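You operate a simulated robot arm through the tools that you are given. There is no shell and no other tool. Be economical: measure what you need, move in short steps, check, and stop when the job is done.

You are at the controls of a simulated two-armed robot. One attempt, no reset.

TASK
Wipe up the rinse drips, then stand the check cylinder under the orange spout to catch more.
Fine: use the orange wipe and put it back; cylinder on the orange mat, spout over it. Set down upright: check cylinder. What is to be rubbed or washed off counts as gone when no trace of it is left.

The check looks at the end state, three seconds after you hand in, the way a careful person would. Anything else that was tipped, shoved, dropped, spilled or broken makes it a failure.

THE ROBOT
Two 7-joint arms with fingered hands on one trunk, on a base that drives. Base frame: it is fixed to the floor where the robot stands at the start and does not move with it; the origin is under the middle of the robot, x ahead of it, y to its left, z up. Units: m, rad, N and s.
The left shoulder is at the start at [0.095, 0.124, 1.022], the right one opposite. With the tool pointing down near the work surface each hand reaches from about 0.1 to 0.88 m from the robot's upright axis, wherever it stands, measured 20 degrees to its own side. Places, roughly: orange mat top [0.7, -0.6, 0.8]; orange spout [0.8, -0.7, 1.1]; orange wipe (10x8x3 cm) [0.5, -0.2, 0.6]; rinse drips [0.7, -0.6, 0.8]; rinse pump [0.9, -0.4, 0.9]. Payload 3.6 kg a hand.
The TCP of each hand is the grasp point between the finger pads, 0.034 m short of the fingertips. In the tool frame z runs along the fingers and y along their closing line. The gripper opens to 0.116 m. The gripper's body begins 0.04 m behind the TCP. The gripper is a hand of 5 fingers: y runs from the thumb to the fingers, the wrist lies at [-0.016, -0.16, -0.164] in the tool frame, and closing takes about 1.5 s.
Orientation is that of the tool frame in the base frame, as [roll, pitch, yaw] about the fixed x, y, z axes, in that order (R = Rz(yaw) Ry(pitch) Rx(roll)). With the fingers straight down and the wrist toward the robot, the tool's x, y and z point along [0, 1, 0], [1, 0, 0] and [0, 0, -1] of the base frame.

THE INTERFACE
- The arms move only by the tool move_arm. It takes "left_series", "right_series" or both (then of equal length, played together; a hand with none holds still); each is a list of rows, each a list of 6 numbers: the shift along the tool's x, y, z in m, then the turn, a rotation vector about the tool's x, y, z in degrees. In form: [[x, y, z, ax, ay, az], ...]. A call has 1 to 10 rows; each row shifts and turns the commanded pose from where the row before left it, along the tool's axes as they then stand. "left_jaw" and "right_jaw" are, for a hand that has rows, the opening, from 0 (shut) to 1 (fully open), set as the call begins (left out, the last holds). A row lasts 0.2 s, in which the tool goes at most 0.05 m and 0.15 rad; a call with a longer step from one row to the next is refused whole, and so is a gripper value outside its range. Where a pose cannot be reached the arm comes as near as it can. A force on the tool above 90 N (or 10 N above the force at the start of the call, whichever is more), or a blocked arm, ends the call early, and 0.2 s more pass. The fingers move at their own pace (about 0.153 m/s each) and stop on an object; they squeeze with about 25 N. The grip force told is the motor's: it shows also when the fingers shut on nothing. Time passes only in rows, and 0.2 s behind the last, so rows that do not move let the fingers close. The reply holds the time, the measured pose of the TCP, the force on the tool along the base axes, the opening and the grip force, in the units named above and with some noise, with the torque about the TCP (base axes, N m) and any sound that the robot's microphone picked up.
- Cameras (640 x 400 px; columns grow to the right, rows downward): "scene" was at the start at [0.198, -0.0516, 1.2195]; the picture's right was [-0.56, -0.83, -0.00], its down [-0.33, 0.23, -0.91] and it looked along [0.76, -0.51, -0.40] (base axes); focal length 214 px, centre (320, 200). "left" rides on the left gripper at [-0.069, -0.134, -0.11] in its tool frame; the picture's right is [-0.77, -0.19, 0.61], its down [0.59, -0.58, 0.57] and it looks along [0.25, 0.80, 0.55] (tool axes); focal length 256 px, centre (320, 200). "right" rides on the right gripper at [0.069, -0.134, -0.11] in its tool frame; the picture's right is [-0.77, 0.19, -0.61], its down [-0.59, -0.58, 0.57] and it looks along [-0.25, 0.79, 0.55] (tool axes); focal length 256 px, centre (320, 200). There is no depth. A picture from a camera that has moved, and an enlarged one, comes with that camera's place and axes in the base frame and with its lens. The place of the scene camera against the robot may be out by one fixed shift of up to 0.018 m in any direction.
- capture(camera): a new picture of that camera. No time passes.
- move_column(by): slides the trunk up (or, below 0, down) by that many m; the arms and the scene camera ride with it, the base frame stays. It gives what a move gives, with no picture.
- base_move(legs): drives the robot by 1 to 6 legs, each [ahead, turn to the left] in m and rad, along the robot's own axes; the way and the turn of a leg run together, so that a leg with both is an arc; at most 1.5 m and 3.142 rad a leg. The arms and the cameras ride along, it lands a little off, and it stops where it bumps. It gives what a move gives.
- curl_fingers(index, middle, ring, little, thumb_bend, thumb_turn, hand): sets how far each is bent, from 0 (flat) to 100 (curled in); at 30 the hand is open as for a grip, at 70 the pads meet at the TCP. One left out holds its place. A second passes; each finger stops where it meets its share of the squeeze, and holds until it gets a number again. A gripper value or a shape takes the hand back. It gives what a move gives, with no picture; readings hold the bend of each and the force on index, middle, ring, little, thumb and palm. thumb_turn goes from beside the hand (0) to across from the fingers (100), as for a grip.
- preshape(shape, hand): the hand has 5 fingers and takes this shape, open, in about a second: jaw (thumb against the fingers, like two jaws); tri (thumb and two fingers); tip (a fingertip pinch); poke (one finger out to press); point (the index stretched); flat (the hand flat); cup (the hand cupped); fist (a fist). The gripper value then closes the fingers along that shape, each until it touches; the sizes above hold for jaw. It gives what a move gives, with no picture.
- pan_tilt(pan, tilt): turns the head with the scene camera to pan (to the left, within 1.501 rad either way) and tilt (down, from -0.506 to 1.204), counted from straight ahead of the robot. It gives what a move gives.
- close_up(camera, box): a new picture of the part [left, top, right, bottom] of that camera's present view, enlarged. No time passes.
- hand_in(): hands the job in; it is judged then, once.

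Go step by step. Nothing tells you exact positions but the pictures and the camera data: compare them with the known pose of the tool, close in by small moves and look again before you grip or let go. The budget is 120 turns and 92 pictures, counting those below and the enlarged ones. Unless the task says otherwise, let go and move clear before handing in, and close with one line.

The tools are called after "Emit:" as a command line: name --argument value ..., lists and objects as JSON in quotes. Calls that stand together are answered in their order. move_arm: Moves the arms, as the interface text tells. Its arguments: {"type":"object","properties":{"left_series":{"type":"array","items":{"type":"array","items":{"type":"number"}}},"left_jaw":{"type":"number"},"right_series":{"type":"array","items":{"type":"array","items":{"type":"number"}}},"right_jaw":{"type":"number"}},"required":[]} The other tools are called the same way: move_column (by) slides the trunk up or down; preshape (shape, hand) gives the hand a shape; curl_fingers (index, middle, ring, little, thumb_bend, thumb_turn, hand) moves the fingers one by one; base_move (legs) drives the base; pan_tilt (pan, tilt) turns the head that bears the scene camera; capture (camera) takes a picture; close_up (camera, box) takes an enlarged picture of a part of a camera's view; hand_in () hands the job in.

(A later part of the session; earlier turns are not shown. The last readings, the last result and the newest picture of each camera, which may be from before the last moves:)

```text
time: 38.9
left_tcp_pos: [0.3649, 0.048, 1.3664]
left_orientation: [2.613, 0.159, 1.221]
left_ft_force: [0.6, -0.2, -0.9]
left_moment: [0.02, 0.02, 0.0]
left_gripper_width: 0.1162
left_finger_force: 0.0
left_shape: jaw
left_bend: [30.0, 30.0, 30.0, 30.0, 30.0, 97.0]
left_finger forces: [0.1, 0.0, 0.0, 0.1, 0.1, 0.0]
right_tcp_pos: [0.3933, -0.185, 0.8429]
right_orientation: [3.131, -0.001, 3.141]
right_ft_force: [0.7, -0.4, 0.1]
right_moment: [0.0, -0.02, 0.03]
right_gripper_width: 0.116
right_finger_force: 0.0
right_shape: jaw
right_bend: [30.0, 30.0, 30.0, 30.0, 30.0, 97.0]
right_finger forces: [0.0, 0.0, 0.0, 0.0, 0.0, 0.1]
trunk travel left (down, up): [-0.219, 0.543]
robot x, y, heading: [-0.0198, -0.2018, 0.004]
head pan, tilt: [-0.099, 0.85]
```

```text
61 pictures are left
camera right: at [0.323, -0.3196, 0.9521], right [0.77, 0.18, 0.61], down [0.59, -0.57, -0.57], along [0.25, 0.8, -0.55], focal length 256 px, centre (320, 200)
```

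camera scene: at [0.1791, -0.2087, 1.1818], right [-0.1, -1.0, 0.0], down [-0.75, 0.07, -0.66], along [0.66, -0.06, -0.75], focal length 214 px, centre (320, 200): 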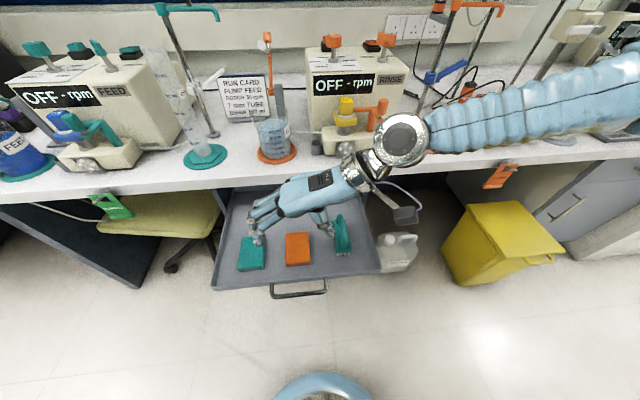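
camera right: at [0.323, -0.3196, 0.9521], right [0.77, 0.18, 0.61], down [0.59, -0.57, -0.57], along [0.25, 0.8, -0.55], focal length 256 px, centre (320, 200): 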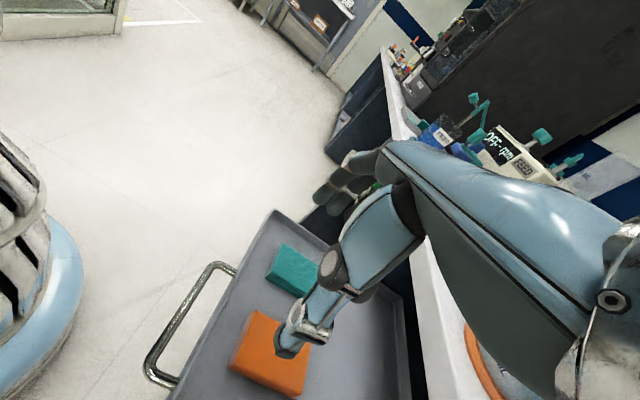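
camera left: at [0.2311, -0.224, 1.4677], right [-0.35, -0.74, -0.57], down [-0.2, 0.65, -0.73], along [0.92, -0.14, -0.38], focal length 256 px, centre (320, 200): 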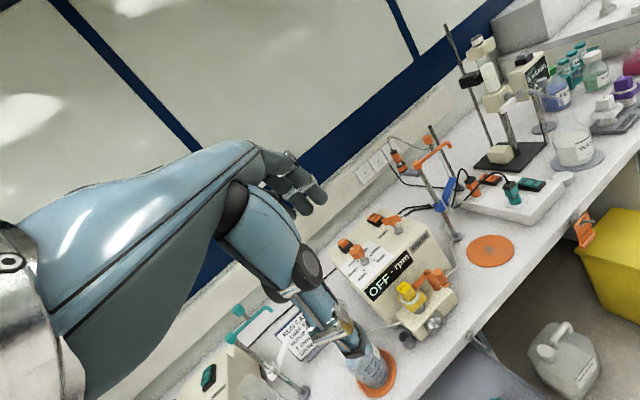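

The hand is above and nearer than the wipe (centre ≈ (0.49, −0.172)). I'll move over it and descend partway.

Emit:
move_arm --right_series '[[-0.033, 0.004, 0, 0, 0, 0], [-0.033, 0.004, 0, 0, 0, 0], [-0.034, 0.004, 0, 0, 0, 0], [0, 0, 0.04, 0, 0, 0], [0, 0, 0.04, 0, 0, 0], [0, 0, 0.04, 0, 0, 0], [0, 0, 0, 0, 0, 0]]'

Emit:
close_up --camera "scene" --box '[200, 160, 420, 300]'

Emit:
capture --camera "right"

```text
time: 40.5
left_tcp_pos: [0.3643, 0.0473, 1.3677]
left_orientation: [2.615, 0.157, 1.221]
left_ft_force: [-0.9, -1.0, 0.4]
left_moment: [0.03, 0.02, 0.01]
left_gripper_width: 0.116
left_finger_force: 0.1
left_shape: jaw
left_bend: [30.0, 30.0, 30.0, 30.0, 30.0, 97.0]
left_finger forces: [0.0, 0.0, 0.1, 0.1, 0.0, 0.0]
right_tcp_pos: [0.4283, -0.2415, 0.7926]
right_orientation: [3.138, 0.002, 3.141]
right_ft_force: [-0.3, -0.1, 0.6]
right_moment: [0.02, -0.02, 0.03]
right_gripper_width: 0.116
right_finger_force: 0.0
right_shape: jaw
right_bend: [30.0, 30.0, 30.0, 30.0, 30.0, 97.0]
right_finger forces: [0.0, 0.0, 0.0, 0.0, 0.0, 0.1]
right hand out of reach, approached as far as the arm can: row 1, 2, 3, 4, 5, 6
trunk travel left (down, up): [-0.219, 0.543]
robot x, y, heading: [-0.0176, -0.2067, 0.003]
head pan, tilt: [-0.099, 0.85]
```

```text
2.86 times, centred on (310, 230) of scene
camera zoom: at [0.1792, -0.2086, 1.1818], right [-0.1, -1.0, 0.0], down [-0.75, 0.07, -0.66], along [0.66, -0.06, -0.75], focal length 613 px, centre (349, 114)
```

zoom: 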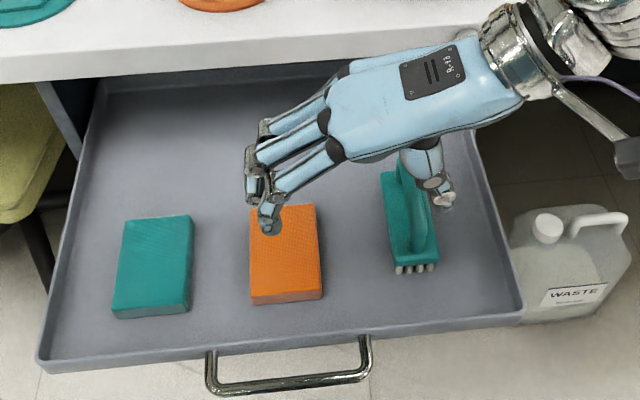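

```text
59 pictures are left
camera right: at [0.357, -0.3749, 0.9025], right [0.77, 0.19, 0.61], down [0.59, -0.58, -0.57], along [0.25, 0.8, -0.55], focal length 256 px, centre (320, 200)
```

right: 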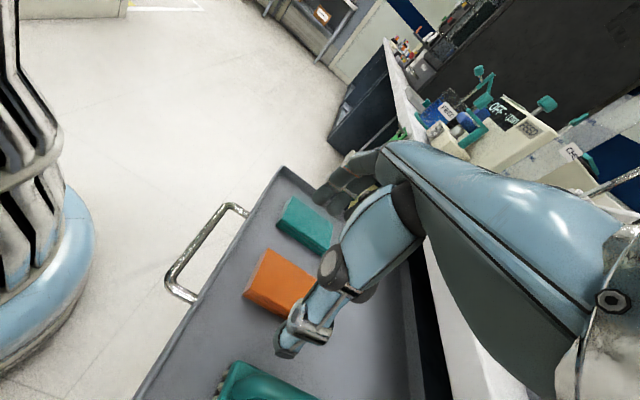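

That orientation is at a joint limit. I'll raise, turn the hand so the wrist points to the robot, and grip the wipe across its 10 cm instead.

Emit:
move_arm --right_series '[[0, 0, -0.05, 0, 0, 0], [0, 0, -0.05, 0, 0, 0], [0, 0, 0, 0, 0, 8.4], [0, 0, 0, 0, 0, 8.4], [0, 0, 0, 0, 0, 8.4], [0, 0, 0, 0, 0, 8.4], [0, 0, 0, 0, 0, 8.4], [0, 0, 0, 0, 0, 8.4], [0, 0, 0, 0, 0, 8.4], [0, 0, 0, 0, 0, 8.4]]'

Emit:
move_arm --right_series '[[0, 0, 0, 0, 0, 8.4], [0, 0, 0, 0, 0, 8.4], [0, 0, 0, 0, 0, 5.8], [0, 0, 0, 0, 0, 0]]'

```text
time: 42.7
left_tcp_pos: [0.3634, 0.0468, 1.3673]
left_orientation: [2.613, 0.159, 1.221]
left_ft_force: [-0.2, 0.2, -0.2]
left_moment: [-0.02, 0.01, 0.04]
left_gripper_width: 0.1159
left_finger_force: 0.2
left_shape: jaw
left_bend: [30.0, 30.0, 30.0, 30.0, 30.0, 97.0]
left_finger forces: [0.0, 0.1, 0.1, 0.0, 0.1, 0.1]
right_tcp_pos: [0.4486, -0.3849, 0.8692]
right_orientation: [3.128, -0.023, 1.979]
right_ft_force: [-0.5, 0.0, 0.6]
right_moment: [0.0, 0.03, 0.01]
right_gripper_width: 0.116
right_finger_force: 0.0
right_shape: jaw
right_bend: [30.0, 30.0, 30.0, 30.0, 30.0, 97.0]
right_finger forces: [0.1, 0.0, 0.0, 0.0, 0.0, 0.0]
right hand out of reach, approached as far as the arm can: row 7, 8, 9, 10
trunk travel left (down, up): [-0.219, 0.543]
robot x, y, heading: [-0.0193, -0.2012, 0.006]
head pan, tilt: [-0.099, 0.85]
```

```text
time: 43.7
left_tcp_pos: [0.3634, 0.0483, 1.3666]
left_orientation: [2.614, 0.159, 1.219]
left_ft_force: [0.5, 1.1, 0.1]
left_moment: [-0.02, -0.01, 0.0]
left_gripper_width: 0.1161
left_finger_force: 0.0
left_shape: jaw
left_bend: [30.0, 30.0, 30.0, 30.0, 30.0, 97.0]
left_finger forces: [0.0, 0.1, 0.1, 0.0, 0.1, 0.0]
right_tcp_pos: [0.4415, -0.4946, 0.8241]
right_orientation: [3.134, -0.02, 1.581]
right_ft_force: [0.3, -0.1, 0.2]
right_moment: [-0.01, 0.0, 0.01]
right_gripper_width: 0.1161
right_finger_force: 0.1
right_shape: jaw
right_bend: [30.0, 30.0, 30.0, 30.0, 30.0, 97.0]
right_finger forces: [0.0, 0.0, 0.0, 0.1, 0.0, 0.0]
right hand out of reach, approached as far as the arm can: row 1, 2, 3
trunk travel left (down, up): [-0.219, 0.543]
robot x, y, heading: [-0.0195, -0.2058, 0.001]
head pan, tilt: [-0.099, 0.85]
```

Emit:
move_arm --right_series '[[0.0, 0, -0.04, 0, 0, 0], [0.045, 0, 0, 0, 0, 0], [0.045, 0, 0, 0, 0, 0], [0.045, 0, 0, 0, 0, 0], [0.045, 0, 0, 0, 0, 0], [0.045, 0, 0, 0, 0, 0], [0.045, 0, 0, 0, 0, 0], [0.045, 0.02, 0, 0, 0, 0], [0, 0.03, 0, 0, 0, 0], [0, 0, 0, 0, 0, 0]]'

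Emit:
capture --camera "scene"

```text
time: 45.9
left_tcp_pos: [0.3648, 0.0472, 1.3666]
left_orientation: [2.614, 0.159, 1.222]
left_ft_force: [-0.6, 0.1, -0.6]
left_moment: [0.0, -0.01, 0.01]
left_gripper_width: 0.116
left_finger_force: 0.0
left_shape: jaw
left_bend: [30.0, 30.0, 30.0, 30.0, 30.0, 97.0]
left_finger forces: [0.0, 0.0, 0.1, 0.1, 0.0, 0.0]
right_tcp_pos: [0.4557, -0.4873, 0.7755]
right_orientation: [3.14, -0.015, 1.58]
right_ft_force: [0.0, -0.6, 0.5]
right_moment: [-0.02, 0.02, -0.03]
right_gripper_width: 0.1159
right_finger_force: 0.1
right_shape: jaw
right_bend: [30.0, 30.0, 30.0, 30.0, 30.0, 97.0]
right_finger forces: [0.0, 0.0, 0.1, 0.1, 0.0, 0.0]
right hand out of reach, approached as far as the arm can: row 1, 2, 3, 4, 5, 6, 7, 8, 9
trunk travel left (down, up): [-0.219, 0.543]
robot x, y, heading: [-0.0182, -0.1989, 0.006]
head pan, tilt: [-0.099, 0.85]
```

```text
58 pictures are left
camera scene: at [0.179, -0.2087, 1.1818], right [-0.1, -1.0, 0.0], down [-0.75, 0.07, -0.66], along [0.66, -0.06, -0.75], focal length 214 px, centre (320, 200)
```

scene: 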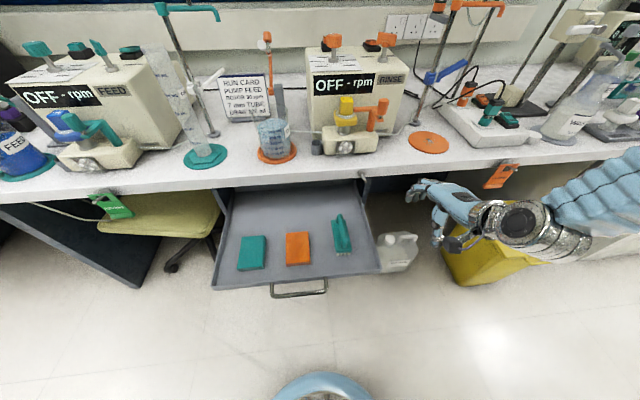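

The arm is stuck in an elbow-out posture. I'll lift it back up high to its starting posture before trying again.

Emit:
move_arm --right_series '[[0, 0, -0.05, 0, 0, 0], [0, 0, -0.05, 0, 0, 0], [0, 0, -0.05, 0, 0, 0], [0, 0, -0.05, 0, 0, 0], [0, 0, -0.05, 0, 0, 0], [0, 0, -0.05, 0, 0, 0], [0, 0, -0.05, 0, 0, 0], [0, 0, -0.05, 0, 0, 0], [0, 0, -0.05, 0, 0, 0], [0, 0, -0.05, 0, 0, 0]]'

Emit:
move_arm --right_series '[[0, 0, -0.05, 0, 0, 0], [0, 0, -0.05, 0, 0, 0], [0.05, 0, 0, 0, 0, 0], [0.05, 0, 0, 0, 0, 0], [0.05, 0, 0, 0, 0, 0], [0.05, 0, 0, 0, 0, 0], [0.05, 0, 0, 0, 0, 0], [0, 0, 0, 0, 0, 0]]'

Emit:
capture --camera "scene"

```text
time: 48.1
left_tcp_pos: [0.364, 0.0471, 1.3675]
left_orientation: [2.616, 0.158, 1.22]
left_ft_force: [0.8, -0.1, -0.6]
left_moment: [0.03, -0.01, 0.03]
left_gripper_width: 0.1159
left_finger_force: 0.1
left_shape: jaw
left_bend: [30.0, 30.0, 30.0, 30.0, 30.0, 97.0]
left_finger forces: [0.1, 0.1, 0.1, 0.0, 0.1, 0.1]
right_tcp_pos: [0.4928, -0.6097, 1.1755]
right_orientation: [-3.141, -0.011, 1.573]
right_ft_force: [-0.4, 0.9, -0.2]
right_moment: [-0.01, 0.02, 0.01]
right_gripper_width: 0.1161
right_finger_force: 0.1
right_shape: jaw
right_bend: [30.0, 30.0, 30.0, 30.0, 30.0, 97.0]
right_finger forces: [0.1, 0.0, 0.0, 0.0, 0.1, 0.0]
right hand out of reach, approached as far as the arm can: row 1, 2, 3, 4, 5, 6
trunk travel left (down, up): [-0.219, 0.543]
robot x, y, heading: [-0.0203, -0.2034, 0.005]
head pan, tilt: [-0.099, 0.85]
```

```text
time: 49.9
left_tcp_pos: [0.3635, 0.0463, 1.3663]
left_orientation: [2.613, 0.159, 1.221]
left_ft_force: [-0.5, -0.3, 0.1]
left_moment: [0.02, -0.02, -0.02]
left_gripper_width: 0.116
left_finger_force: 0.0
left_shape: jaw
left_bend: [30.0, 30.0, 30.0, 30.0, 30.0, 97.0]
left_finger forces: [0.0, 0.1, 0.0, 0.1, 0.0, 0.0]
right_tcp_pos: [0.4881, -0.3617, 1.2749]
right_orientation: [3.141, -0.011, 1.573]
right_ft_force: [-0.2, 0.2, 1.1]
right_moment: [0.01, -0.02, 0.04]
right_gripper_width: 0.1159
right_finger_force: 0.1
right_shape: jaw
right_bend: [30.0, 30.0, 30.0, 30.0, 30.0, 97.0]
right_finger forces: [0.0, 0.1, 0.1, 0.1, 0.0, 0.0]
trunk travel left (down, up): [-0.219, 0.543]
robot x, y, heading: [-0.0194, -0.2034, 0.003]
head pan, tilt: [-0.099, 0.85]
```

```text
57 pictures are left
camera scene: at [0.1785, -0.2094, 1.1819], right [-0.1, -1.0, 0.0], down [-0.75, 0.07, -0.66], along [0.66, -0.06, -0.75], focal length 214 px, centre (320, 200)
```

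scene: 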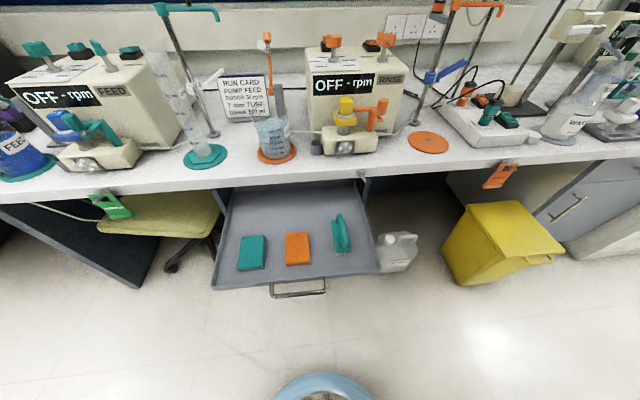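

Reachable again. I'll move over the wipe at this height, then descend.

Emit:
move_arm --right_series '[[0.047, 0, 0, 0, 0, 0], [0.047, 0, 0, 0, 0, 0], [0.047, 0, 0, 0, 0, 0], [0.047, 0, 0, 0, 0, 0], [0, 0, 0.05, 0, 0, 0], [0, 0, 0.05, 0, 0, 0], [0, 0, 0.05, 0, 0, 0], [0, 0, 0.05, 0, 0, 0], [0, 0, 0, 0, 0, 0]]'

```text
time: 51.9
left_tcp_pos: [0.3626, 0.0477, 1.3669]
left_orientation: [2.615, 0.159, 1.22]
left_ft_force: [-0.2, 0.0, 0.9]
left_moment: [-0.01, -0.02, -0.02]
left_gripper_width: 0.1159
left_finger_force: 0.0
left_shape: jaw
left_bend: [30.0, 30.0, 30.0, 30.0, 30.0, 97.0]
left_finger forces: [0.0, 0.0, 0.0, 0.0, 0.0, 0.1]
right_tcp_pos: [0.4884, -0.3281, 1.0738]
right_orientation: [3.141, -0.011, 1.573]
right_ft_force: [0.3, -0.1, -0.1]
right_moment: [0.02, -0.02, 0.04]
right_gripper_width: 0.1158
right_finger_force: 0.0
right_shape: jaw
right_bend: [30.0, 30.0, 30.0, 30.0, 30.0, 97.0]
right_finger forces: [0.0, 0.1, 0.0, 0.0, 0.0, 0.0]
right hand out of reach, approached as far as the arm can: row 1, 2, 3, 4
trunk travel left (down, up): [-0.219, 0.543]
robot x, y, heading: [-0.0187, -0.2025, 0.005]
head pan, tilt: [-0.099, 0.85]
```

The right hand can't reach further left than about 0.13 m right of my axis. I'll raise it, drive slightly ahead and turn left in place so the wipe lies to the right of my axis.

Emit:
move_arm --right_series '[[0, -0.03, -0.05, 0, 0, 0], [0, -0.03, -0.05, 0, 0, 0], [0, 0, -0.05, 0, 0, 0], [0, 0, 0, 0, 0, 0]]'

Emit:
base_move --legs '[[0.04, 0], [0, 0.2], [0, 0.2], [0, 0.2]]'

```text
refused: row 1 steps farther than a row can; nothing moved
```

```text
time: 55.0
left_tcp_pos: [0.1956, 0.2202, 1.3666]
left_orientation: [2.615, 0.162, 1.821]
left_ft_force: [0.5, 0.0, 0.2]
left_moment: [-0.02, 0.01, 0.01]
left_gripper_width: 0.1159
left_finger_force: 0.1
left_shape: jaw
left_bend: [30.0, 30.0, 30.0, 30.0, 30.0, 97.0]
left_finger forces: [0.0, 0.0, 0.0, 0.0, 0.0, 0.0]
right_tcp_pos: [0.5114, -0.0175, 1.0723]
right_orientation: [-3.141, -0.009, 2.175]
right_ft_force: [0.2, 0.3, 0.3]
right_moment: [-0.02, 0.01, -0.02]
right_gripper_width: 0.1158
right_finger_force: 0.0
right_shape: jaw
right_bend: [30.0, 30.0, 30.0, 30.0, 30.0, 97.0]
right_finger forces: [0.0, 0.0, 0.0, 0.0, 0.0, 0.0]
trunk travel left (down, up): [-0.219, 0.543]
robot x, y, heading: [0.0208, -0.2011, 0.606]
head pan, tilt: [-0.099, 0.85]
```

The turn went well. Now I'll move the right hand over the wipe and yaw it so it closes along base y.

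Emit:
move_arm --right_series '[[-0.037, -0.032, 0, 0, 0, 0], [-0.037, -0.032, 0, 0, 0, 0], [-0.037, -0.032, 0, 0, 0, 0], [0, 0, 0, 0, 0, -7.9], [0, 0, 0, 0, 0, -7.9], [0, 0, 0, 0, 0, -7.9], [0, 0, 0, 0, 0, -7.9], [0, 0, 0, 0, 0, -7.9], [0, 0, 0, 0, 0, -7.9], [0, 0, 0, 0, 0, -7.9]]'

Emit:
move_arm --right_series '[[0, 0, 0.05, 0, 0, 0], [0, 0, 0.05, 0, 0, 0], [0, 0, 0.05, 0, 0, 0], [0, 0, 0.05, 0, 0, 0], [0, 0, 0.05, 0, 0, 0], [0, 0, 0, 0, 0, 0]]'

Emit:
pan_tilt --pan -0.6 --tilt 0.95

Emit:
capture --camera "scene"

```text
time: 57.2
left_tcp_pos: [0.1959, 0.2212, 1.3669]
left_orientation: [2.612, 0.159, 1.821]
left_ft_force: [-0.3, -0.3, 0.2]
left_moment: [0.02, -0.02, 0.01]
left_gripper_width: 0.1159
left_finger_force: 0.0
left_shape: jaw
left_bend: [30.0, 30.0, 30.0, 30.0, 30.0, 97.0]
left_finger forces: [0.0, 0.0, 0.0, 0.0, 0.0, 0.0]
right_tcp_pos: [0.4956, -0.164, 1.0721]
right_orientation: [3.133, -0.005, -3.138]
right_ft_force: [-0.5, 0.6, 0.0]
right_moment: [0.02, 0.01, 0.01]
right_gripper_width: 0.1162
right_finger_force: 0.1
right_shape: jaw
right_bend: [30.0, 30.0, 30.0, 30.0, 30.0, 97.0]
right_finger forces: [0.0, 0.1, 0.0, 0.1, 0.1, 0.1]
trunk travel left (down, up): [-0.219, 0.543]
robot x, y, heading: [0.0213, -0.2034, 0.6]
head pan, tilt: [-0.099, 0.85]
```

```text
time: 58.6
left_tcp_pos: [0.1949, 0.2207, 1.3662]
left_orientation: [2.614, 0.159, 1.821]
left_ft_force: [-0.1, -0.3, 0.2]
left_moment: [-0.02, 0.02, 0.01]
left_gripper_width: 0.1159
left_finger_force: 0.2
left_shape: jaw
left_bend: [30.0, 30.0, 30.0, 30.0, 30.0, 97.0]
left_finger forces: [0.0, 0.0, 0.1, 0.1, 0.0, 0.0]
right_tcp_pos: [0.4938, -0.1627, 0.8235]
right_orientation: [3.134, -0.007, 3.14]
right_ft_force: [0.2, 0.4, 0.3]
right_moment: [0.04, 0.03, -0.02]
right_gripper_width: 0.1159
right_finger_force: 0.1
right_shape: jaw
right_bend: [30.0, 30.0, 30.0, 30.0, 30.0, 97.0]
right_finger forces: [0.0, 0.0, 0.0, 0.0, 0.1, 0.1]
trunk travel left (down, up): [-0.219, 0.543]
robot x, y, heading: [0.0224, -0.2036, 0.602]
head pan, tilt: [-0.099, 0.85]
```

```text
time: 59.6
left_tcp_pos: [0.1963, 0.2211, 1.3667]
left_orientation: [2.614, 0.161, 1.821]
left_ft_force: [0.6, 0.5, 0.4]
left_moment: [0.0, 0.03, -0.02]
left_gripper_width: 0.1162
left_finger_force: 0.0
left_shape: jaw
left_bend: [30.0, 30.0, 30.0, 30.0, 30.0, 97.0]
left_finger forces: [0.0, 0.0, 0.1, 0.0, 0.0, 0.0]
right_tcp_pos: [0.4953, -0.1614, 0.823]
right_orientation: [3.133, -0.006, 3.14]
right_ft_force: [0.5, -0.1, 0.4]
right_moment: [0.03, -0.03, 0.02]
right_gripper_width: 0.1161
right_finger_force: 0.0
right_shape: jaw
right_bend: [30.0, 30.0, 30.0, 30.0, 30.0, 97.0]
right_finger forces: [0.0, 0.1, 0.0, 0.0, 0.1, 0.0]
trunk travel left (down, up): [-0.219, 0.543]
robot x, y, heading: [0.0199, -0.2036, 0.605]
head pan, tilt: [-0.6, 0.949]
```

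```text
56 pictures are left
camera scene: at [0.1948, -0.1393, 1.1743], right [0.0, -1.0, 0.0], down [-0.81, 0.0, -0.58], along [0.58, 0.0, -0.81], focal length 214 px, centre (320, 200)
```

scene: 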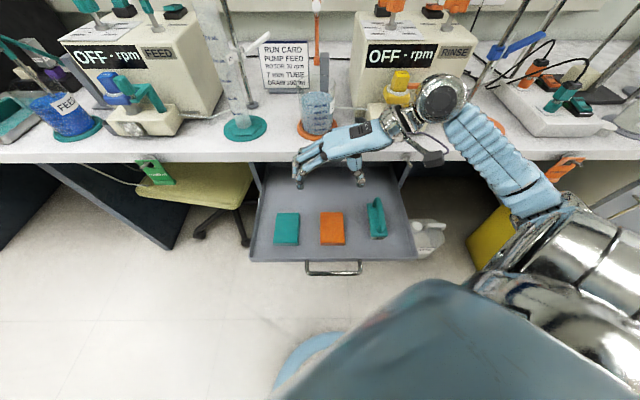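

Hand and wipe line up well in the image (wipe centre ≈ (0.49, −0.171)). I'll descend in steps and check.

Emit:
move_arm --right_series '[[0.004, -0.009, 0.03, 0, 0, 0], [0, 0, 0.04, 0, 0, 0], [0, 0, 0.04, 0, 0, 0], [0, 0, 0.03, 0, 0, 0], [0, 0, 0, 0, 0, 0]]'

Emit:
close_up --camera "scene" --box '[230, 120, 450, 280]'

Emit:
capture --camera "right"

```text
time: 60.8
left_tcp_pos: [0.1952, 0.2203, 1.3666]
left_orientation: [2.615, 0.159, 1.821]
left_ft_force: [0.2, 0.2, -0.3]
left_moment: [-0.01, 0.0, 0.01]
left_gripper_width: 0.116
left_finger_force: 0.1
left_shape: jaw
left_bend: [30.0, 30.0, 30.0, 30.0, 30.0, 97.0]
left_finger forces: [0.1, 0.0, 0.1, 0.0, 0.0, 0.1]
right_tcp_pos: [0.4887, -0.1697, 0.682]
right_orientation: [3.135, -0.007, -3.141]
right_ft_force: [-0.1, -0.5, 0.5]
right_moment: [0.01, -0.02, 0.02]
right_gripper_width: 0.1159
right_finger_force: 0.1
right_shape: jaw
right_bend: [30.0, 30.0, 30.0, 30.0, 30.0, 97.0]
right_finger forces: [0.1, 0.0, 0.0, 0.0, 0.1, 0.0]
trunk travel left (down, up): [-0.219, 0.543]
robot x, y, heading: [0.0205, -0.2038, 0.596]
head pan, tilt: [-0.6, 0.949]
```

```text
2.50 times, centred on (340, 200) of scene
camera zoom: at [0.1947, -0.1394, 1.1743], right [0.0, -1.0, 0.0], down [-0.81, 0.0, -0.58], along [0.58, 0.0, -0.81], focal length 536 px, centre (270, 200)
```

zoom: 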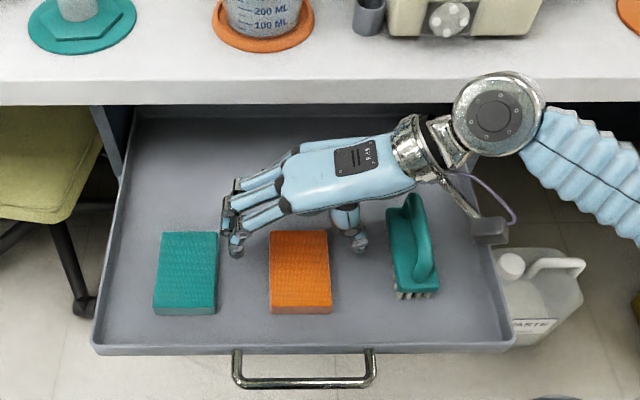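

```text
54 pictures are left
camera right: at [0.4195, -0.3049, 0.7919], right [0.77, 0.18, 0.61], down [0.59, -0.57, -0.57], along [0.25, 0.8, -0.55], focal length 256 px, centre (320, 200)
```

right: 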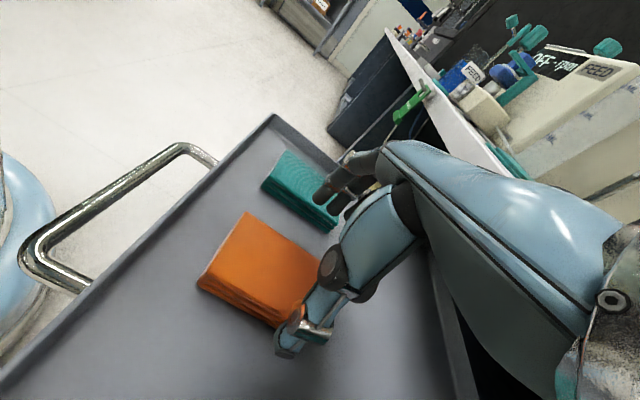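

Slightly off centre; I'll correct by about 1 cm and lower in small steps.

Emit:
move_arm --right_series '[[0.012, -0.004, 0, 0, 0, 0], [0, 0, 0.015, 0, 0, 0], [0, 0, 0.015, 0, 0, 0], [0, 0, 0, 0, 0, 0]]'

Emit:
close_up --camera "scene" --box '[260, 140, 420, 260]'

Emit:
close_up --camera "right" --box '[160, 150, 400, 390]'

```text
time: 61.8
left_tcp_pos: [0.1962, 0.2208, 1.3668]
left_orientation: [2.613, 0.159, 1.82]
left_ft_force: [-0.1, -0.2, 0.5]
left_moment: [0.02, -0.01, 0.03]
left_gripper_width: 0.1163
left_finger_force: 0.0
left_shape: jaw
left_bend: [30.0, 30.0, 30.0, 30.0, 30.0, 97.0]
left_finger forces: [0.0, 0.1, 0.1, 0.1, 0.0, 0.1]
right_tcp_pos: [0.4781, -0.1735, 0.6516]
right_orientation: [3.132, -0.006, 3.14]
right_ft_force: [-0.2, 0.1, 0.1]
right_moment: [-0.02, 0.01, 0.02]
right_gripper_width: 0.1159
right_finger_force: 0.0
right_shape: jaw
right_bend: [30.0, 30.0, 30.0, 30.0, 30.0, 97.0]
right_finger forces: [0.0, 0.0, 0.0, 0.1, 0.1, 0.0]
trunk travel left (down, up): [-0.219, 0.543]
robot x, y, heading: [0.02, -0.2044, 0.602]
head pan, tilt: [-0.6, 0.949]
```

```text
3.33 times, centred on (340, 200) of scene
camera zoom: at [0.1947, -0.1394, 1.1743], right [0.0, -1.0, 0.0], down [-0.81, 0.0, -0.58], along [0.58, 0.0, -0.81], focal length 715 px, centre (253, 200)
```

zoom: 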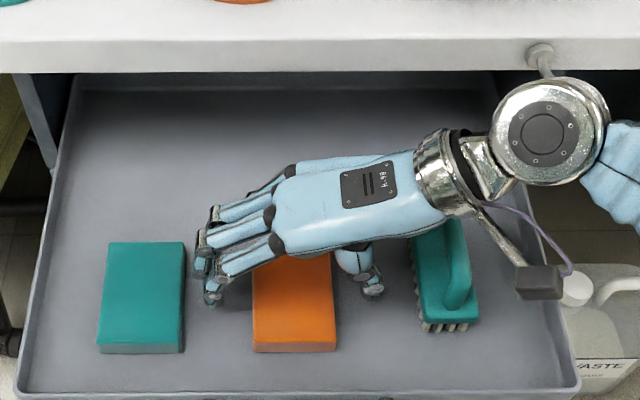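

```text
1.67 times, centred on (280, 270) of right
camera zoom: at [0.4079, -0.3081, 0.7611], right [0.77, 0.18, 0.61], down [0.59, -0.57, -0.57], along [0.25, 0.8, -0.55], focal length 427 px, centre (387, 83)
```

zoom: 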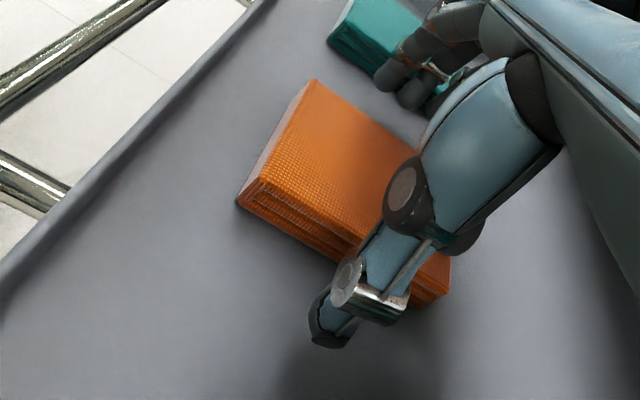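

Emit:
move_arm --right_series '[[0.008, 0, 0, 0, 0, 0], [0, 0, 0.005, 0, 0, 0], [0, 0, 0.005, 0, 0, 0], [0, 0, 0.004, 0, 0, 0], [0, 0, 0, 0, 0, 0]]'

Emit:
close_up --camera "right" --box '[160, 150, 400, 390]'

```text
time: 63.0
left_tcp_pos: [0.1964, 0.2212, 1.3669]
left_orientation: [2.616, 0.158, 1.821]
left_ft_force: [0.4, -0.3, 0.1]
left_moment: [-0.04, -0.02, -0.02]
left_gripper_width: 0.116
left_finger_force: 0.1
left_shape: jaw
left_bend: [30.0, 30.0, 30.0, 30.0, 30.0, 97.0]
left_finger forces: [0.1, 0.0, 0.1, 0.0, 0.0, 0.0]
right_tcp_pos: [0.4687, -0.1738, 0.6369]
right_orientation: [3.135, -0.004, 3.139]
right_ft_force: [-0.3, 0.4, 0.4]
right_moment: [-0.01, 0.01, -0.03]
right_gripper_width: 0.1159
right_finger_force: 0.0
right_shape: jaw
right_bend: [30.0, 30.0, 30.0, 30.0, 30.0, 97.0]
right_finger forces: [0.1, 0.1, 0.1, 0.1, 0.0, 0.0]
trunk travel left (down, up): [-0.219, 0.543]
robot x, y, heading: [0.0234, -0.2025, 0.598]
head pan, tilt: [-0.6, 0.949]
```

```text
1.67 times, centred on (280, 270) of right
camera zoom: at [0.3988, -0.3085, 0.7471], right [0.77, 0.18, 0.61], down [0.59, -0.57, -0.57], along [0.25, 0.8, -0.55], focal length 427 px, centre (387, 83)
```

zoom: 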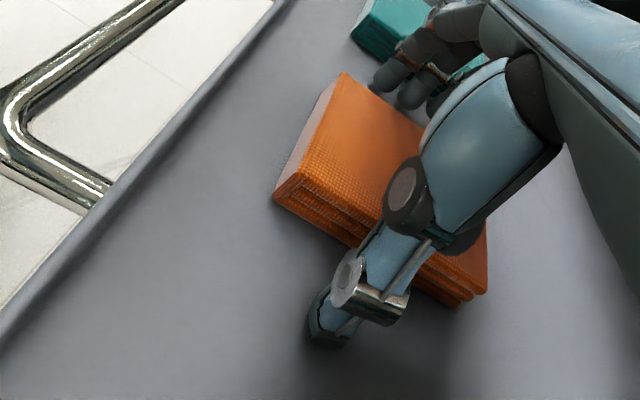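

Tips are close to tray level on both sides of the wipe. I'll close.

Emit:
move_arm --right_series '[[0, 0, -0.003, 0, 0, 0], [0, 0, 0, 0, 0, 0], [0, 0, 0, 0, 0, 0], [0, 0, 0, 0, 0, 0], [0, 0, 0, 0, 0, 0], [0, 0, 0, 0, 0, 0], [0, 0, 0, 0, 0, 0], [0, 0, 0, 0, 0, 0]]' --right_jaw 0.3

Emit:
close_up --camera "right" --box '[160, 150, 400, 390]'

```text
time: 64.8
left_tcp_pos: [0.1955, 0.2204, 1.3668]
left_orientation: [2.612, 0.16, 1.82]
left_ft_force: [-0.3, 0.0, 0.8]
left_moment: [0.02, -0.02, -0.03]
left_gripper_width: 0.1158
left_finger_force: 0.1
left_shape: jaw
left_bend: [30.0, 30.0, 30.0, 30.0, 30.0, 97.0]
left_finger forces: [0.0, 0.0, 0.0, 0.0, 0.1, 0.1]
right_tcp_pos: [0.4683, -0.1727, 0.6423]
right_orientation: [3.132, -0.005, 3.141]
right_ft_force: [1.2, -2.9, 6.2]
right_moment: [-0.3, 0.0, 0.06]
right_gripper_width: 0.0751
right_finger_force: 25.3
right_shape: jaw
right_bend: [42.0, 46.0, 62.0, 64.0, 51.0, 99.0]
right_finger forces: [11.0, 5.8, 2.8, 0.0, 23.4, 0.0]
trunk travel left (down, up): [-0.219, 0.543]
robot x, y, heading: [0.0205, -0.2031, 0.603]
head pan, tilt: [-0.6, 0.949]
```

```text
1.67 times, centred on (280, 270) of right
camera zoom: at [0.3988, -0.3087, 0.7505], right [0.77, 0.18, 0.61], down [0.59, -0.57, -0.57], along [0.25, 0.8, -0.55], focal length 427 px, centre (387, 83)
```

zoom: 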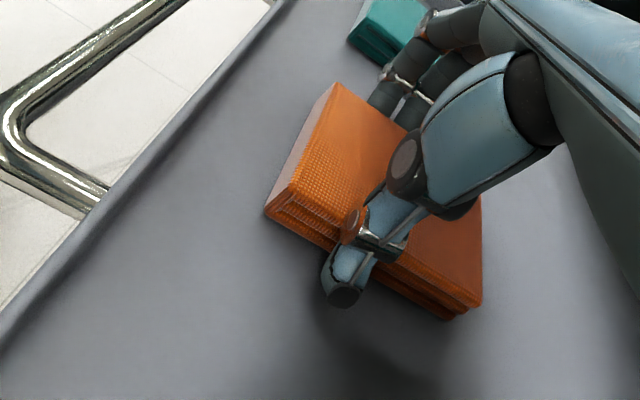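

Gripped at 7.5 cm. Lift and check.

Emit:
move_arm --right_series '[[0, 0, -0.02, 0, 0, 0], [0, 0, -0.04, 0, 0, 0], [0, 0, -0.05, 0, 0, 0], [0, 0, -0.05, 0, 0, 0], [0, 0, -0.05, 0, 0, 0], [0, 0, -0.05, 0, 0, 0], [0, 0, -0.05, 0, 0, 0], [0, 0, -0.05, 0, 0, 0], [0, 0, -0.05, 0, 0, 0], [0, 0, 0, 0, 0, 0]]' --right_jaw 0.2

Emit:
capture --camera "right"

Emit:
capture --camera "scene"

```text
time: 67.0
left_tcp_pos: [0.1957, 0.2196, 1.3673]
left_orientation: [2.614, 0.158, 1.822]
left_ft_force: [-0.4, 0.0, 0.2]
left_moment: [0.02, 0.0, 0.02]
left_gripper_width: 0.1161
left_finger_force: 0.0
left_shape: jaw
left_bend: [30.0, 30.0, 30.0, 30.0, 30.0, 97.0]
left_finger forces: [0.0, 0.1, 0.0, 0.1, 0.0, 0.0]
right_tcp_pos: [0.4737, -0.1776, 1.0497]
right_orientation: [3.133, -0.007, 3.141]
right_ft_force: [0.1, 1.0, -0.4]
right_moment: [-0.02, 0.01, -0.03]
right_gripper_width: 0.0752
right_finger_force: 24.6
right_shape: jaw
right_bend: [42.0, 46.0, 62.0, 64.0, 52.0, 98.0]
right_finger forces: [11.8, 5.8, 2.7, 0.1, 18.8, 0.0]
trunk travel left (down, up): [-0.219, 0.543]
robot x, y, heading: [0.0208, -0.2065, 0.598]
head pan, tilt: [-0.6, 0.949]
```

```text
49 pictures are left
camera right: at [0.4033, -0.313, 1.1599], right [0.77, 0.18, 0.61], down [0.58, -0.57, -0.57], along [0.25, 0.8, -0.55], focal length 256 px, centre (320, 200)
```

right: 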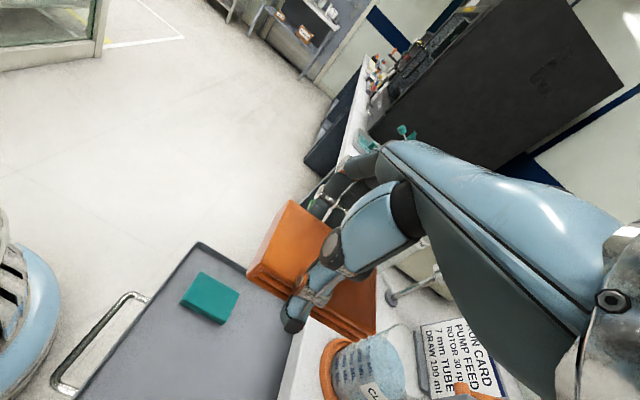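

```text
48 pictures are left
camera scene: at [0.195, -0.1396, 1.1742], right [0.0, -1.0, 0.0], down [-0.81, 0.0, -0.58], along [0.58, 0.0, -0.81], focal length 214 px, centre (320, 200)
```

scene: 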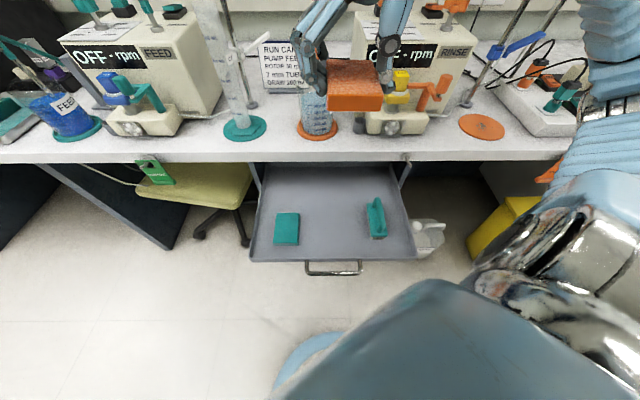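

The wipe is held well. I'll turn the robot right toward the mat.

Emit:
base_move --legs '[[0, -0.2], [0, -0.2], [0, -0.2], [0, -0.2]]'

Emit:
pan_tilt --pan -0.4 --tilt 0.65

Emit:
capture --camera "scene"

```text
time: 70.3
left_tcp_pos: [0.4463, -0.0331, 1.3672]
left_orientation: [2.612, 0.159, 1.025]
left_ft_force: [-0.5, -0.8, 1.3]
left_moment: [0.03, 0.02, 0.05]
left_gripper_width: 0.1159
left_finger_force: 0.2
left_shape: jaw
left_bend: [30.0, 30.0, 30.0, 30.0, 30.0, 97.0]
left_finger forces: [0.0, 0.0, 0.0, 0.1, 0.1, 0.0]
right_tcp_pos: [0.3552, -0.509, 1.0486]
right_orientation: [3.135, -0.006, 2.342]
right_ft_force: [-0.1, -0.7, -0.1]
right_moment: [0.06, -0.02, -0.02]
right_gripper_width: 0.0751
right_finger_force: 25.1
right_shape: jaw
right_bend: [42.0, 46.0, 62.0, 64.0, 52.0, 98.0]
right_finger forces: [11.7, 5.7, 2.7, 0.0, 18.7, 0.1]
trunk travel left (down, up): [-0.219, 0.543]
robot x, y, heading: [0.0191, -0.199, -0.19]
head pan, tilt: [-0.6, 0.949]
```

```text
time: 71.2
left_tcp_pos: [0.446, -0.0318, 1.3667]
left_orientation: [2.615, 0.158, 1.025]
left_ft_force: [0.3, -0.6, -0.4]
left_moment: [-0.01, -0.01, -0.01]
left_gripper_width: 0.1159
left_finger_force: 0.1
left_shape: jaw
left_bend: [30.0, 30.0, 30.0, 30.0, 30.0, 97.0]
left_finger forces: [0.0, 0.0, 0.1, 0.0, 0.1, 0.1]
right_tcp_pos: [0.3556, -0.5086, 1.0499]
right_orientation: [3.134, -0.005, 2.345]
right_ft_force: [0.8, -0.2, 0.2]
right_moment: [0.02, -0.04, -0.03]
right_gripper_width: 0.0751
right_finger_force: 24.7
right_shape: jaw
right_bend: [42.0, 46.0, 62.0, 64.0, 52.0, 98.0]
right_finger forces: [11.8, 5.6, 2.7, 0.0, 18.7, 0.1]
trunk travel left (down, up): [-0.219, 0.543]
robot x, y, heading: [0.0222, -0.2056, -0.193]
head pan, tilt: [-0.4, 0.649]
```

```text
47 pictures are left
camera scene: at [0.2116, -0.2721, 1.1983], right [-0.56, -0.83, 0.0], down [-0.5, 0.34, -0.8], along [0.66, -0.44, -0.61], focal length 214 px, centre (320, 200)
```

scene: 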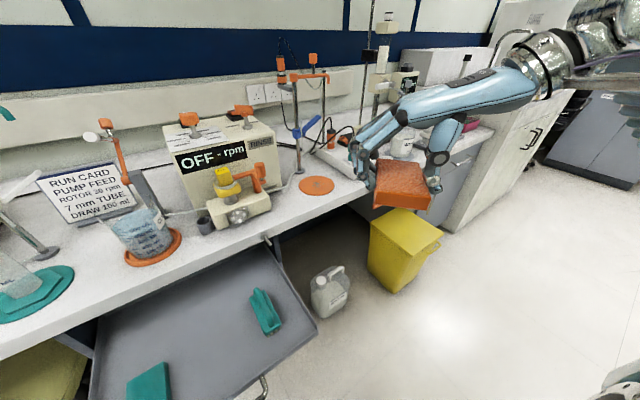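

The mat is at about (0.738, −0.61). I'll yaw the hand so its wrist points back to the robot, then move over the mat above it.

Emit:
move_arm --right_series '[[0, 0, 0, 0, 0, 7.1], [0, 0, 0, 0, 0, 7.1], [0, 0, 0, 0, 0, 7.1], [0, 0, 0, 0, 0, 7.1], [0, 0, 0, 0, 0, 7.1], [0, 0, 0, 0, 0, 7.1], [-0.019, 0.045, 0, 0, 0, 0], [-0.019, 0.045, 0, 0, 0, 0], [-0.019, 0.045, 0, 0, 0, 0], [-0.019, 0.045, 0, 0, 0, 0]]'

Emit:
move_arm --right_series '[[0, 0.045, 0.02, 0, 0, 0], [0, 0.045, 0.02, 0, 0, 0], [0, 0.045, 0.02, 0, 0, 0], [0, 0.045, 0.02, 0, 0, 0], [0, 0, 0.02, 0, 0, 0], [0, 0, 0, 0, 0, 0]]'

Emit:
capture --camera "scene"

```text
time: 73.3
left_tcp_pos: [0.4475, -0.0324, 1.3671]
left_orientation: [2.615, 0.161, 1.026]
left_ft_force: [0.4, -0.2, -1.2]
left_moment: [-0.05, 0.02, 0.0]
left_gripper_width: 0.1161
left_finger_force: 0.1
left_shape: jaw
left_bend: [30.0, 30.0, 30.0, 30.0, 30.0, 97.0]
left_finger forces: [0.1, 0.0, 0.1, 0.1, 0.1, 0.0]
right_tcp_pos: [0.5405, -0.5794, 1.048]
right_orientation: [-3.142, -0.008, 1.601]
right_ft_force: [0.6, -0.2, -0.2]
right_moment: [-0.01, 0.05, 0.01]
right_gripper_width: 0.0753
right_finger_force: 24.9
right_shape: jaw
right_bend: [42.0, 46.0, 63.0, 64.0, 52.0, 98.0]
right_finger forces: [11.6, 5.8, 2.7, 0.0, 18.5, 0.0]
trunk travel left (down, up): [-0.219, 0.543]
robot x, y, heading: [0.0217, -0.2034, -0.189]
head pan, tilt: [-0.4, 0.649]
```

```text
time: 74.8
left_tcp_pos: [0.4462, -0.0328, 1.3672]
left_orientation: [2.615, 0.158, 1.027]
left_ft_force: [0.3, -0.5, -0.5]
left_moment: [0.01, 0.03, -0.01]
left_gripper_width: 0.1159
left_finger_force: 0.1
left_shape: jaw
left_bend: [30.0, 30.0, 30.0, 30.0, 30.0, 97.0]
left_finger forces: [0.0, 0.0, 0.1, 0.1, 0.0, 0.0]
right_tcp_pos: [0.7026, -0.5726, 0.9478]
right_orientation: [3.14, -0.009, 1.598]
right_ft_force: [-0.1, 0.1, -0.2]
right_moment: [0.01, -0.04, 0.01]
right_gripper_width: 0.0752
right_finger_force: 24.1
right_shape: jaw
right_bend: [42.0, 46.0, 63.0, 64.0, 52.0, 98.0]
right_finger forces: [11.4, 5.9, 3.0, 0.0, 18.6, 0.1]
right hand out of reach, approached as far as the arm can: row 4
trunk travel left (down, up): [-0.219, 0.543]
robot x, y, heading: [0.0192, -0.2037, -0.189]
head pan, tilt: [-0.4, 0.649]
```

```text
46 pictures are left
camera scene: at [0.212, -0.2724, 1.1983], right [-0.56, -0.83, 0.0], down [-0.5, 0.34, -0.8], along [0.66, -0.44, -0.61], focal length 214 px, centre (320, 200)
```

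scene: 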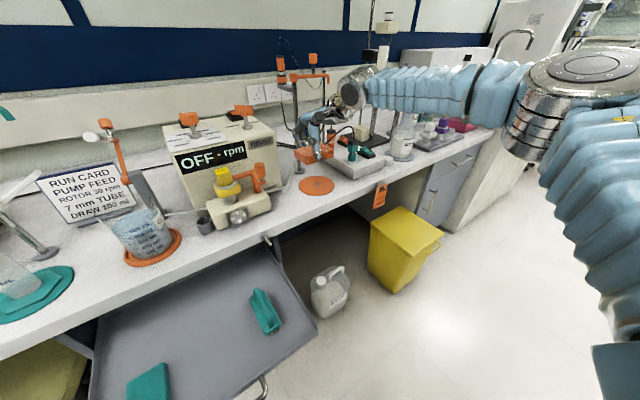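

The mat is just beyond reach from here. I'll retract, and shift the robot about 0.16 m to the right in gentle legs.

Emit:
move_arm --right_series '[[0, -0.035, -0.03, 0, 0, 0], [0, -0.035, -0.03, 0, 0, 0], [0, -0.035, -0.03, 0, 0, 0], [0, -0.045, -0.01, 0, 0, 0], [0, -0.045, 0, 0, 0, 0], [0, -0.045, 0, 0, 0, 0], [0, -0.045, 0, 0, 0, 0], [0, 0, 0, 0, 0, 0]]'

Emit:
base_move --legs '[[0, -0.2], [0, -0.2], [0, -0.2], [0, -0.2], [0, -0.2]]'

Emit:
base_move --legs '[[0.05, 0], [0.05, 0], [0.05, 0]]'

```text
time: 76.5
left_tcp_pos: [0.4447, -0.0319, 1.3665]
left_orientation: [2.613, 0.157, 1.025]
left_ft_force: [-0.1, -0.3, -0.1]
left_moment: [-0.04, 0.0, -0.02]
left_gripper_width: 0.1159
left_finger_force: 0.1
left_shape: jaw
left_bend: [30.0, 30.0, 30.0, 30.0, 30.0, 97.0]
left_finger forces: [0.1, 0.1, 0.1, 0.0, 0.0, 0.0]
right_tcp_pos: [0.4175, -0.5845, 1.0496]
right_orientation: [3.138, -0.01, 1.601]
right_ft_force: [-0.1, -0.1, -0.1]
right_moment: [0.01, -0.01, -0.01]
right_gripper_width: 0.075
right_finger_force: 25.3
right_shape: jaw
right_bend: [42.0, 46.0, 63.0, 64.0, 52.0, 98.0]
right_finger forces: [11.3, 5.7, 2.9, 0.0, 18.3, 0.1]
trunk travel left (down, up): [-0.219, 0.543]
robot x, y, heading: [0.022, -0.201, -0.19]
head pan, tilt: [-0.4, 0.649]
```

```text
time: 80.7
left_tcp_pos: [0.3951, -0.4676, 1.3665]
left_orientation: [2.614, 0.159, 0.028]
left_ft_force: [0.3, 0.2, 0.4]
left_moment: [0.1, -0.02, 0.02]
left_gripper_width: 0.116
left_finger_force: 0.1
left_shape: jaw
left_bend: [30.0, 30.0, 30.0, 30.0, 30.0, 97.0]
left_finger forces: [0.0, 0.0, 0.1, 0.0, 0.2, 0.0]
right_tcp_pos: [-0.0844, -0.7438, 1.0493]
right_orientation: [3.138, -0.008, 0.604]
right_ft_force: [-0.9, -0.2, -0.7]
right_moment: [0.03, -0.03, 0.0]
right_gripper_width: 0.0751
right_finger_force: 24.6
right_shape: jaw
right_bend: [42.0, 46.0, 63.0, 64.0, 52.0, 98.0]
right_finger forces: [11.3, 5.7, 2.8, 0.0, 18.2, 0.0]
trunk travel left (down, up): [-0.219, 0.543]
robot x, y, heading: [0.0198, -0.2043, -1.186]
head pan, tilt: [-0.4, 0.649]
```

```text
time: 82.7
left_tcp_pos: [0.4533, -0.6067, 1.3673]
left_orientation: [2.615, 0.161, 0.03]
left_ft_force: [0.8, -1.1, 0.0]
left_moment: [-0.01, 0.03, -0.04]
left_gripper_width: 0.1161
left_finger_force: 0.1
left_shape: jaw
left_bend: [30.0, 30.0, 30.0, 30.0, 30.0, 97.0]
left_finger forces: [0.0, 0.1, 0.0, 0.0, 0.0, 0.1]
right_tcp_pos: [-0.0264, -0.885, 1.0502]
right_orientation: [3.139, -0.01, 0.603]
right_ft_force: [0.0, -0.7, 0.1]
right_moment: [0.04, 0.0, 0.04]
right_gripper_width: 0.075
right_finger_force: 24.8
right_shape: jaw
right_bend: [42.0, 46.0, 63.0, 64.0, 52.0, 98.0]
right_finger forces: [11.2, 5.6, 2.7, 0.1, 18.2, 0.1]
trunk travel left (down, up): [-0.219, 0.543]
robot x, y, heading: [0.0752, -0.3445, -1.183]
head pan, tilt: [-0.4, 0.649]
```

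Emit:
base_move --legs '[[0, 0.2], [0, 0.2], [0, 0.2], [0, 0.2], [0, 0.2], [0, 0.15]]'

Emit:
pan_tilt --pan -0.4 --tilt 0.6

Emit:
capture --camera "scene"

```text
time: 87.5
left_tcp_pos: [0.451, -0.1037, 1.3696]
left_orientation: [2.6, 0.154, 1.186]
left_ft_force: [-0.1, -0.6, -0.2]
left_moment: [-0.03, -0.02, 0.02]
left_gripper_width: 0.1161
left_finger_force: 0.1
left_shape: jaw
left_bend: [30.0, 30.0, 30.0, 30.0, 30.0, 97.0]
left_finger forces: [0.0, 0.0, 0.0, 0.0, 0.0, 0.0]
right_tcp_pos: [0.5158, -0.6556, 1.0558]
right_orientation: [3.125, -0.005, 1.759]
right_ft_force: [0.5, -0.3, 0.3]
right_moment: [0.01, 0.03, 0.03]
right_gripper_width: 0.0716
right_finger_force: 25.6
right_shape: jaw
right_bend: [42.0, 46.0, 63.0, 64.0, 52.0, 98.0]
right_finger forces: [11.7, 5.9, 3.0, 0.1, 19.2, 0.1]
trunk travel left (down, up): [-0.219, 0.543]
robot x, y, heading: [0.0772, -0.3465, -0.033]
head pan, tilt: [-0.4, 0.649]
```

```text
time: 88.1
left_tcp_pos: [0.4508, -0.1053, 1.3711]
left_orientation: [2.6, 0.154, 1.184]
left_ft_force: [0.3, -0.4, 0.3]
left_moment: [0.01, 0.01, -0.01]
left_gripper_width: 0.1159
left_finger_force: 0.1
left_shape: jaw
left_bend: [30.0, 30.0, 30.0, 30.0, 30.0, 97.0]
left_finger forces: [0.0, 0.0, 0.1, 0.1, 0.1, 0.0]
right_tcp_pos: [0.5163, -0.6574, 1.0542]
right_orientation: [3.125, -0.008, 1.76]
right_ft_force: [0.0, 0.6, -1.1]
right_moment: [0.0, -0.02, 0.03]
right_gripper_width: 0.0715
right_finger_force: 24.9
right_shape: jaw
right_bend: [42.0, 46.0, 63.0, 64.0, 52.0, 98.0]
right_finger forces: [11.7, 6.0, 3.0, 0.0, 19.1, 0.0]
trunk travel left (down, up): [-0.219, 0.543]
robot x, y, heading: [0.0777, -0.3424, -0.035]
head pan, tilt: [-0.4, 0.6]
```

```text
45 pictures are left
camera scene: at [0.2782, -0.3826, 1.2026], right [-0.42, -0.91, 0.0], down [-0.51, 0.24, -0.82], along [0.75, -0.34, -0.57], focal length 214 px, centre (320, 200)
```

scene: 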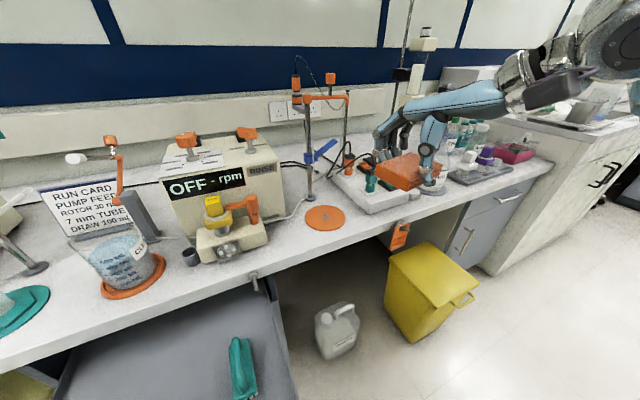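

Now in good reach. I'll move over the mat at about 7 cm above it.

Emit:
move_arm --right_series '[[0.006, 0.0376, 0.015, 0, 0, 0], [0.006, 0.0376, 0.015, 0, 0, 0], [0.006, 0.0376, 0.015, 0, 0, 0], [0.006, 0.0376, 0.02, 0, 0, 0], [0.006, 0.0376, 0.02, 0, 0, 0], [0.006, 0.0376, 0.02, 0, 0, 0], [0, 0, 0.03, 0, 0, 0], [0, 0, 0, 0, 0, 0]]'

Emit:
close_up --camera "scene" --box '[230, 60, 430, 260]'

Emit:
capture --camera "right"

```text
time: 89.9
left_tcp_pos: [0.4511, -0.1041, 1.3703]
left_orientation: [2.599, 0.154, 1.183]
left_ft_force: [0.6, 1.2, 0.4]
left_moment: [-0.04, 0.01, 0.03]
left_gripper_width: 0.116
left_finger_force: 0.0
left_shape: jaw
left_bend: [30.0, 30.0, 30.0, 30.0, 30.0, 97.0]
left_finger forces: [0.0, 0.1, 0.1, 0.0, 0.0, 0.0]
right_tcp_pos: [0.7324, -0.5768, 0.9238]
right_orientation: [3.128, -0.007, 1.76]
right_ft_force: [0.1, -0.5, 0.0]
right_moment: [0.0, -0.01, -0.02]
right_gripper_width: 0.0716
right_finger_force: 24.7
right_shape: jaw
right_bend: [42.0, 46.0, 63.0, 64.0, 52.0, 98.0]
right_finger forces: [10.9, 5.4, 2.7, 0.0, 17.5, 0.0]
trunk travel left (down, up): [-0.219, 0.543]
robot x, y, heading: [0.0784, -0.3406, -0.03]
head pan, tilt: [-0.4, 0.6]
```

```text
2.00 times, centred on (330, 160) of scene
camera zoom: at [0.2783, -0.3822, 1.2027], right [-0.42, -0.91, 0.0], down [-0.51, 0.24, -0.82], along [0.75, -0.35, -0.57], focal length 429 px, centre (300, 280)
```

zoom: 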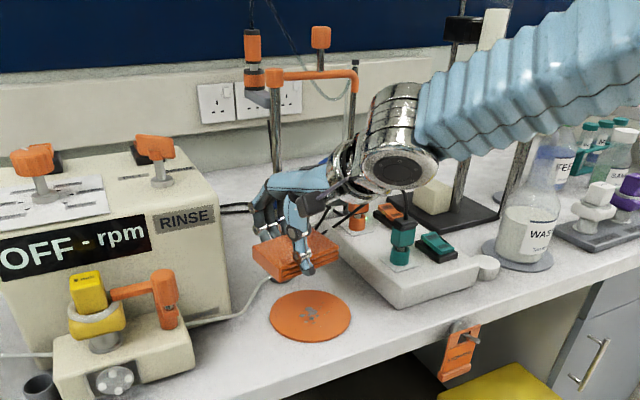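

```text
43 pictures are left
camera right: at [0.5858, -0.5349, 1.0324], right [0.32, -0.73, 0.61], down [-0.45, -0.68, -0.58], along [0.84, -0.09, -0.54], focal length 256 px, centre (320, 200)
```

right: 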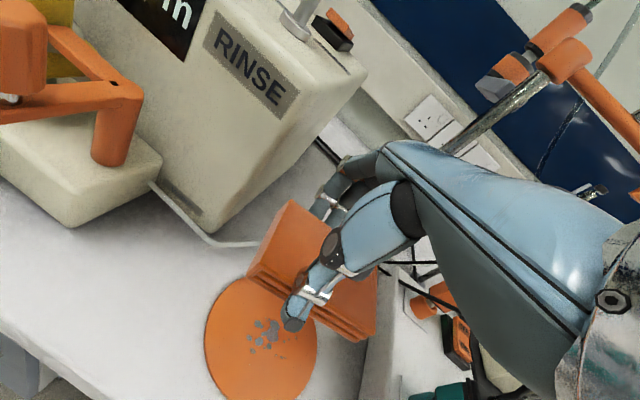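

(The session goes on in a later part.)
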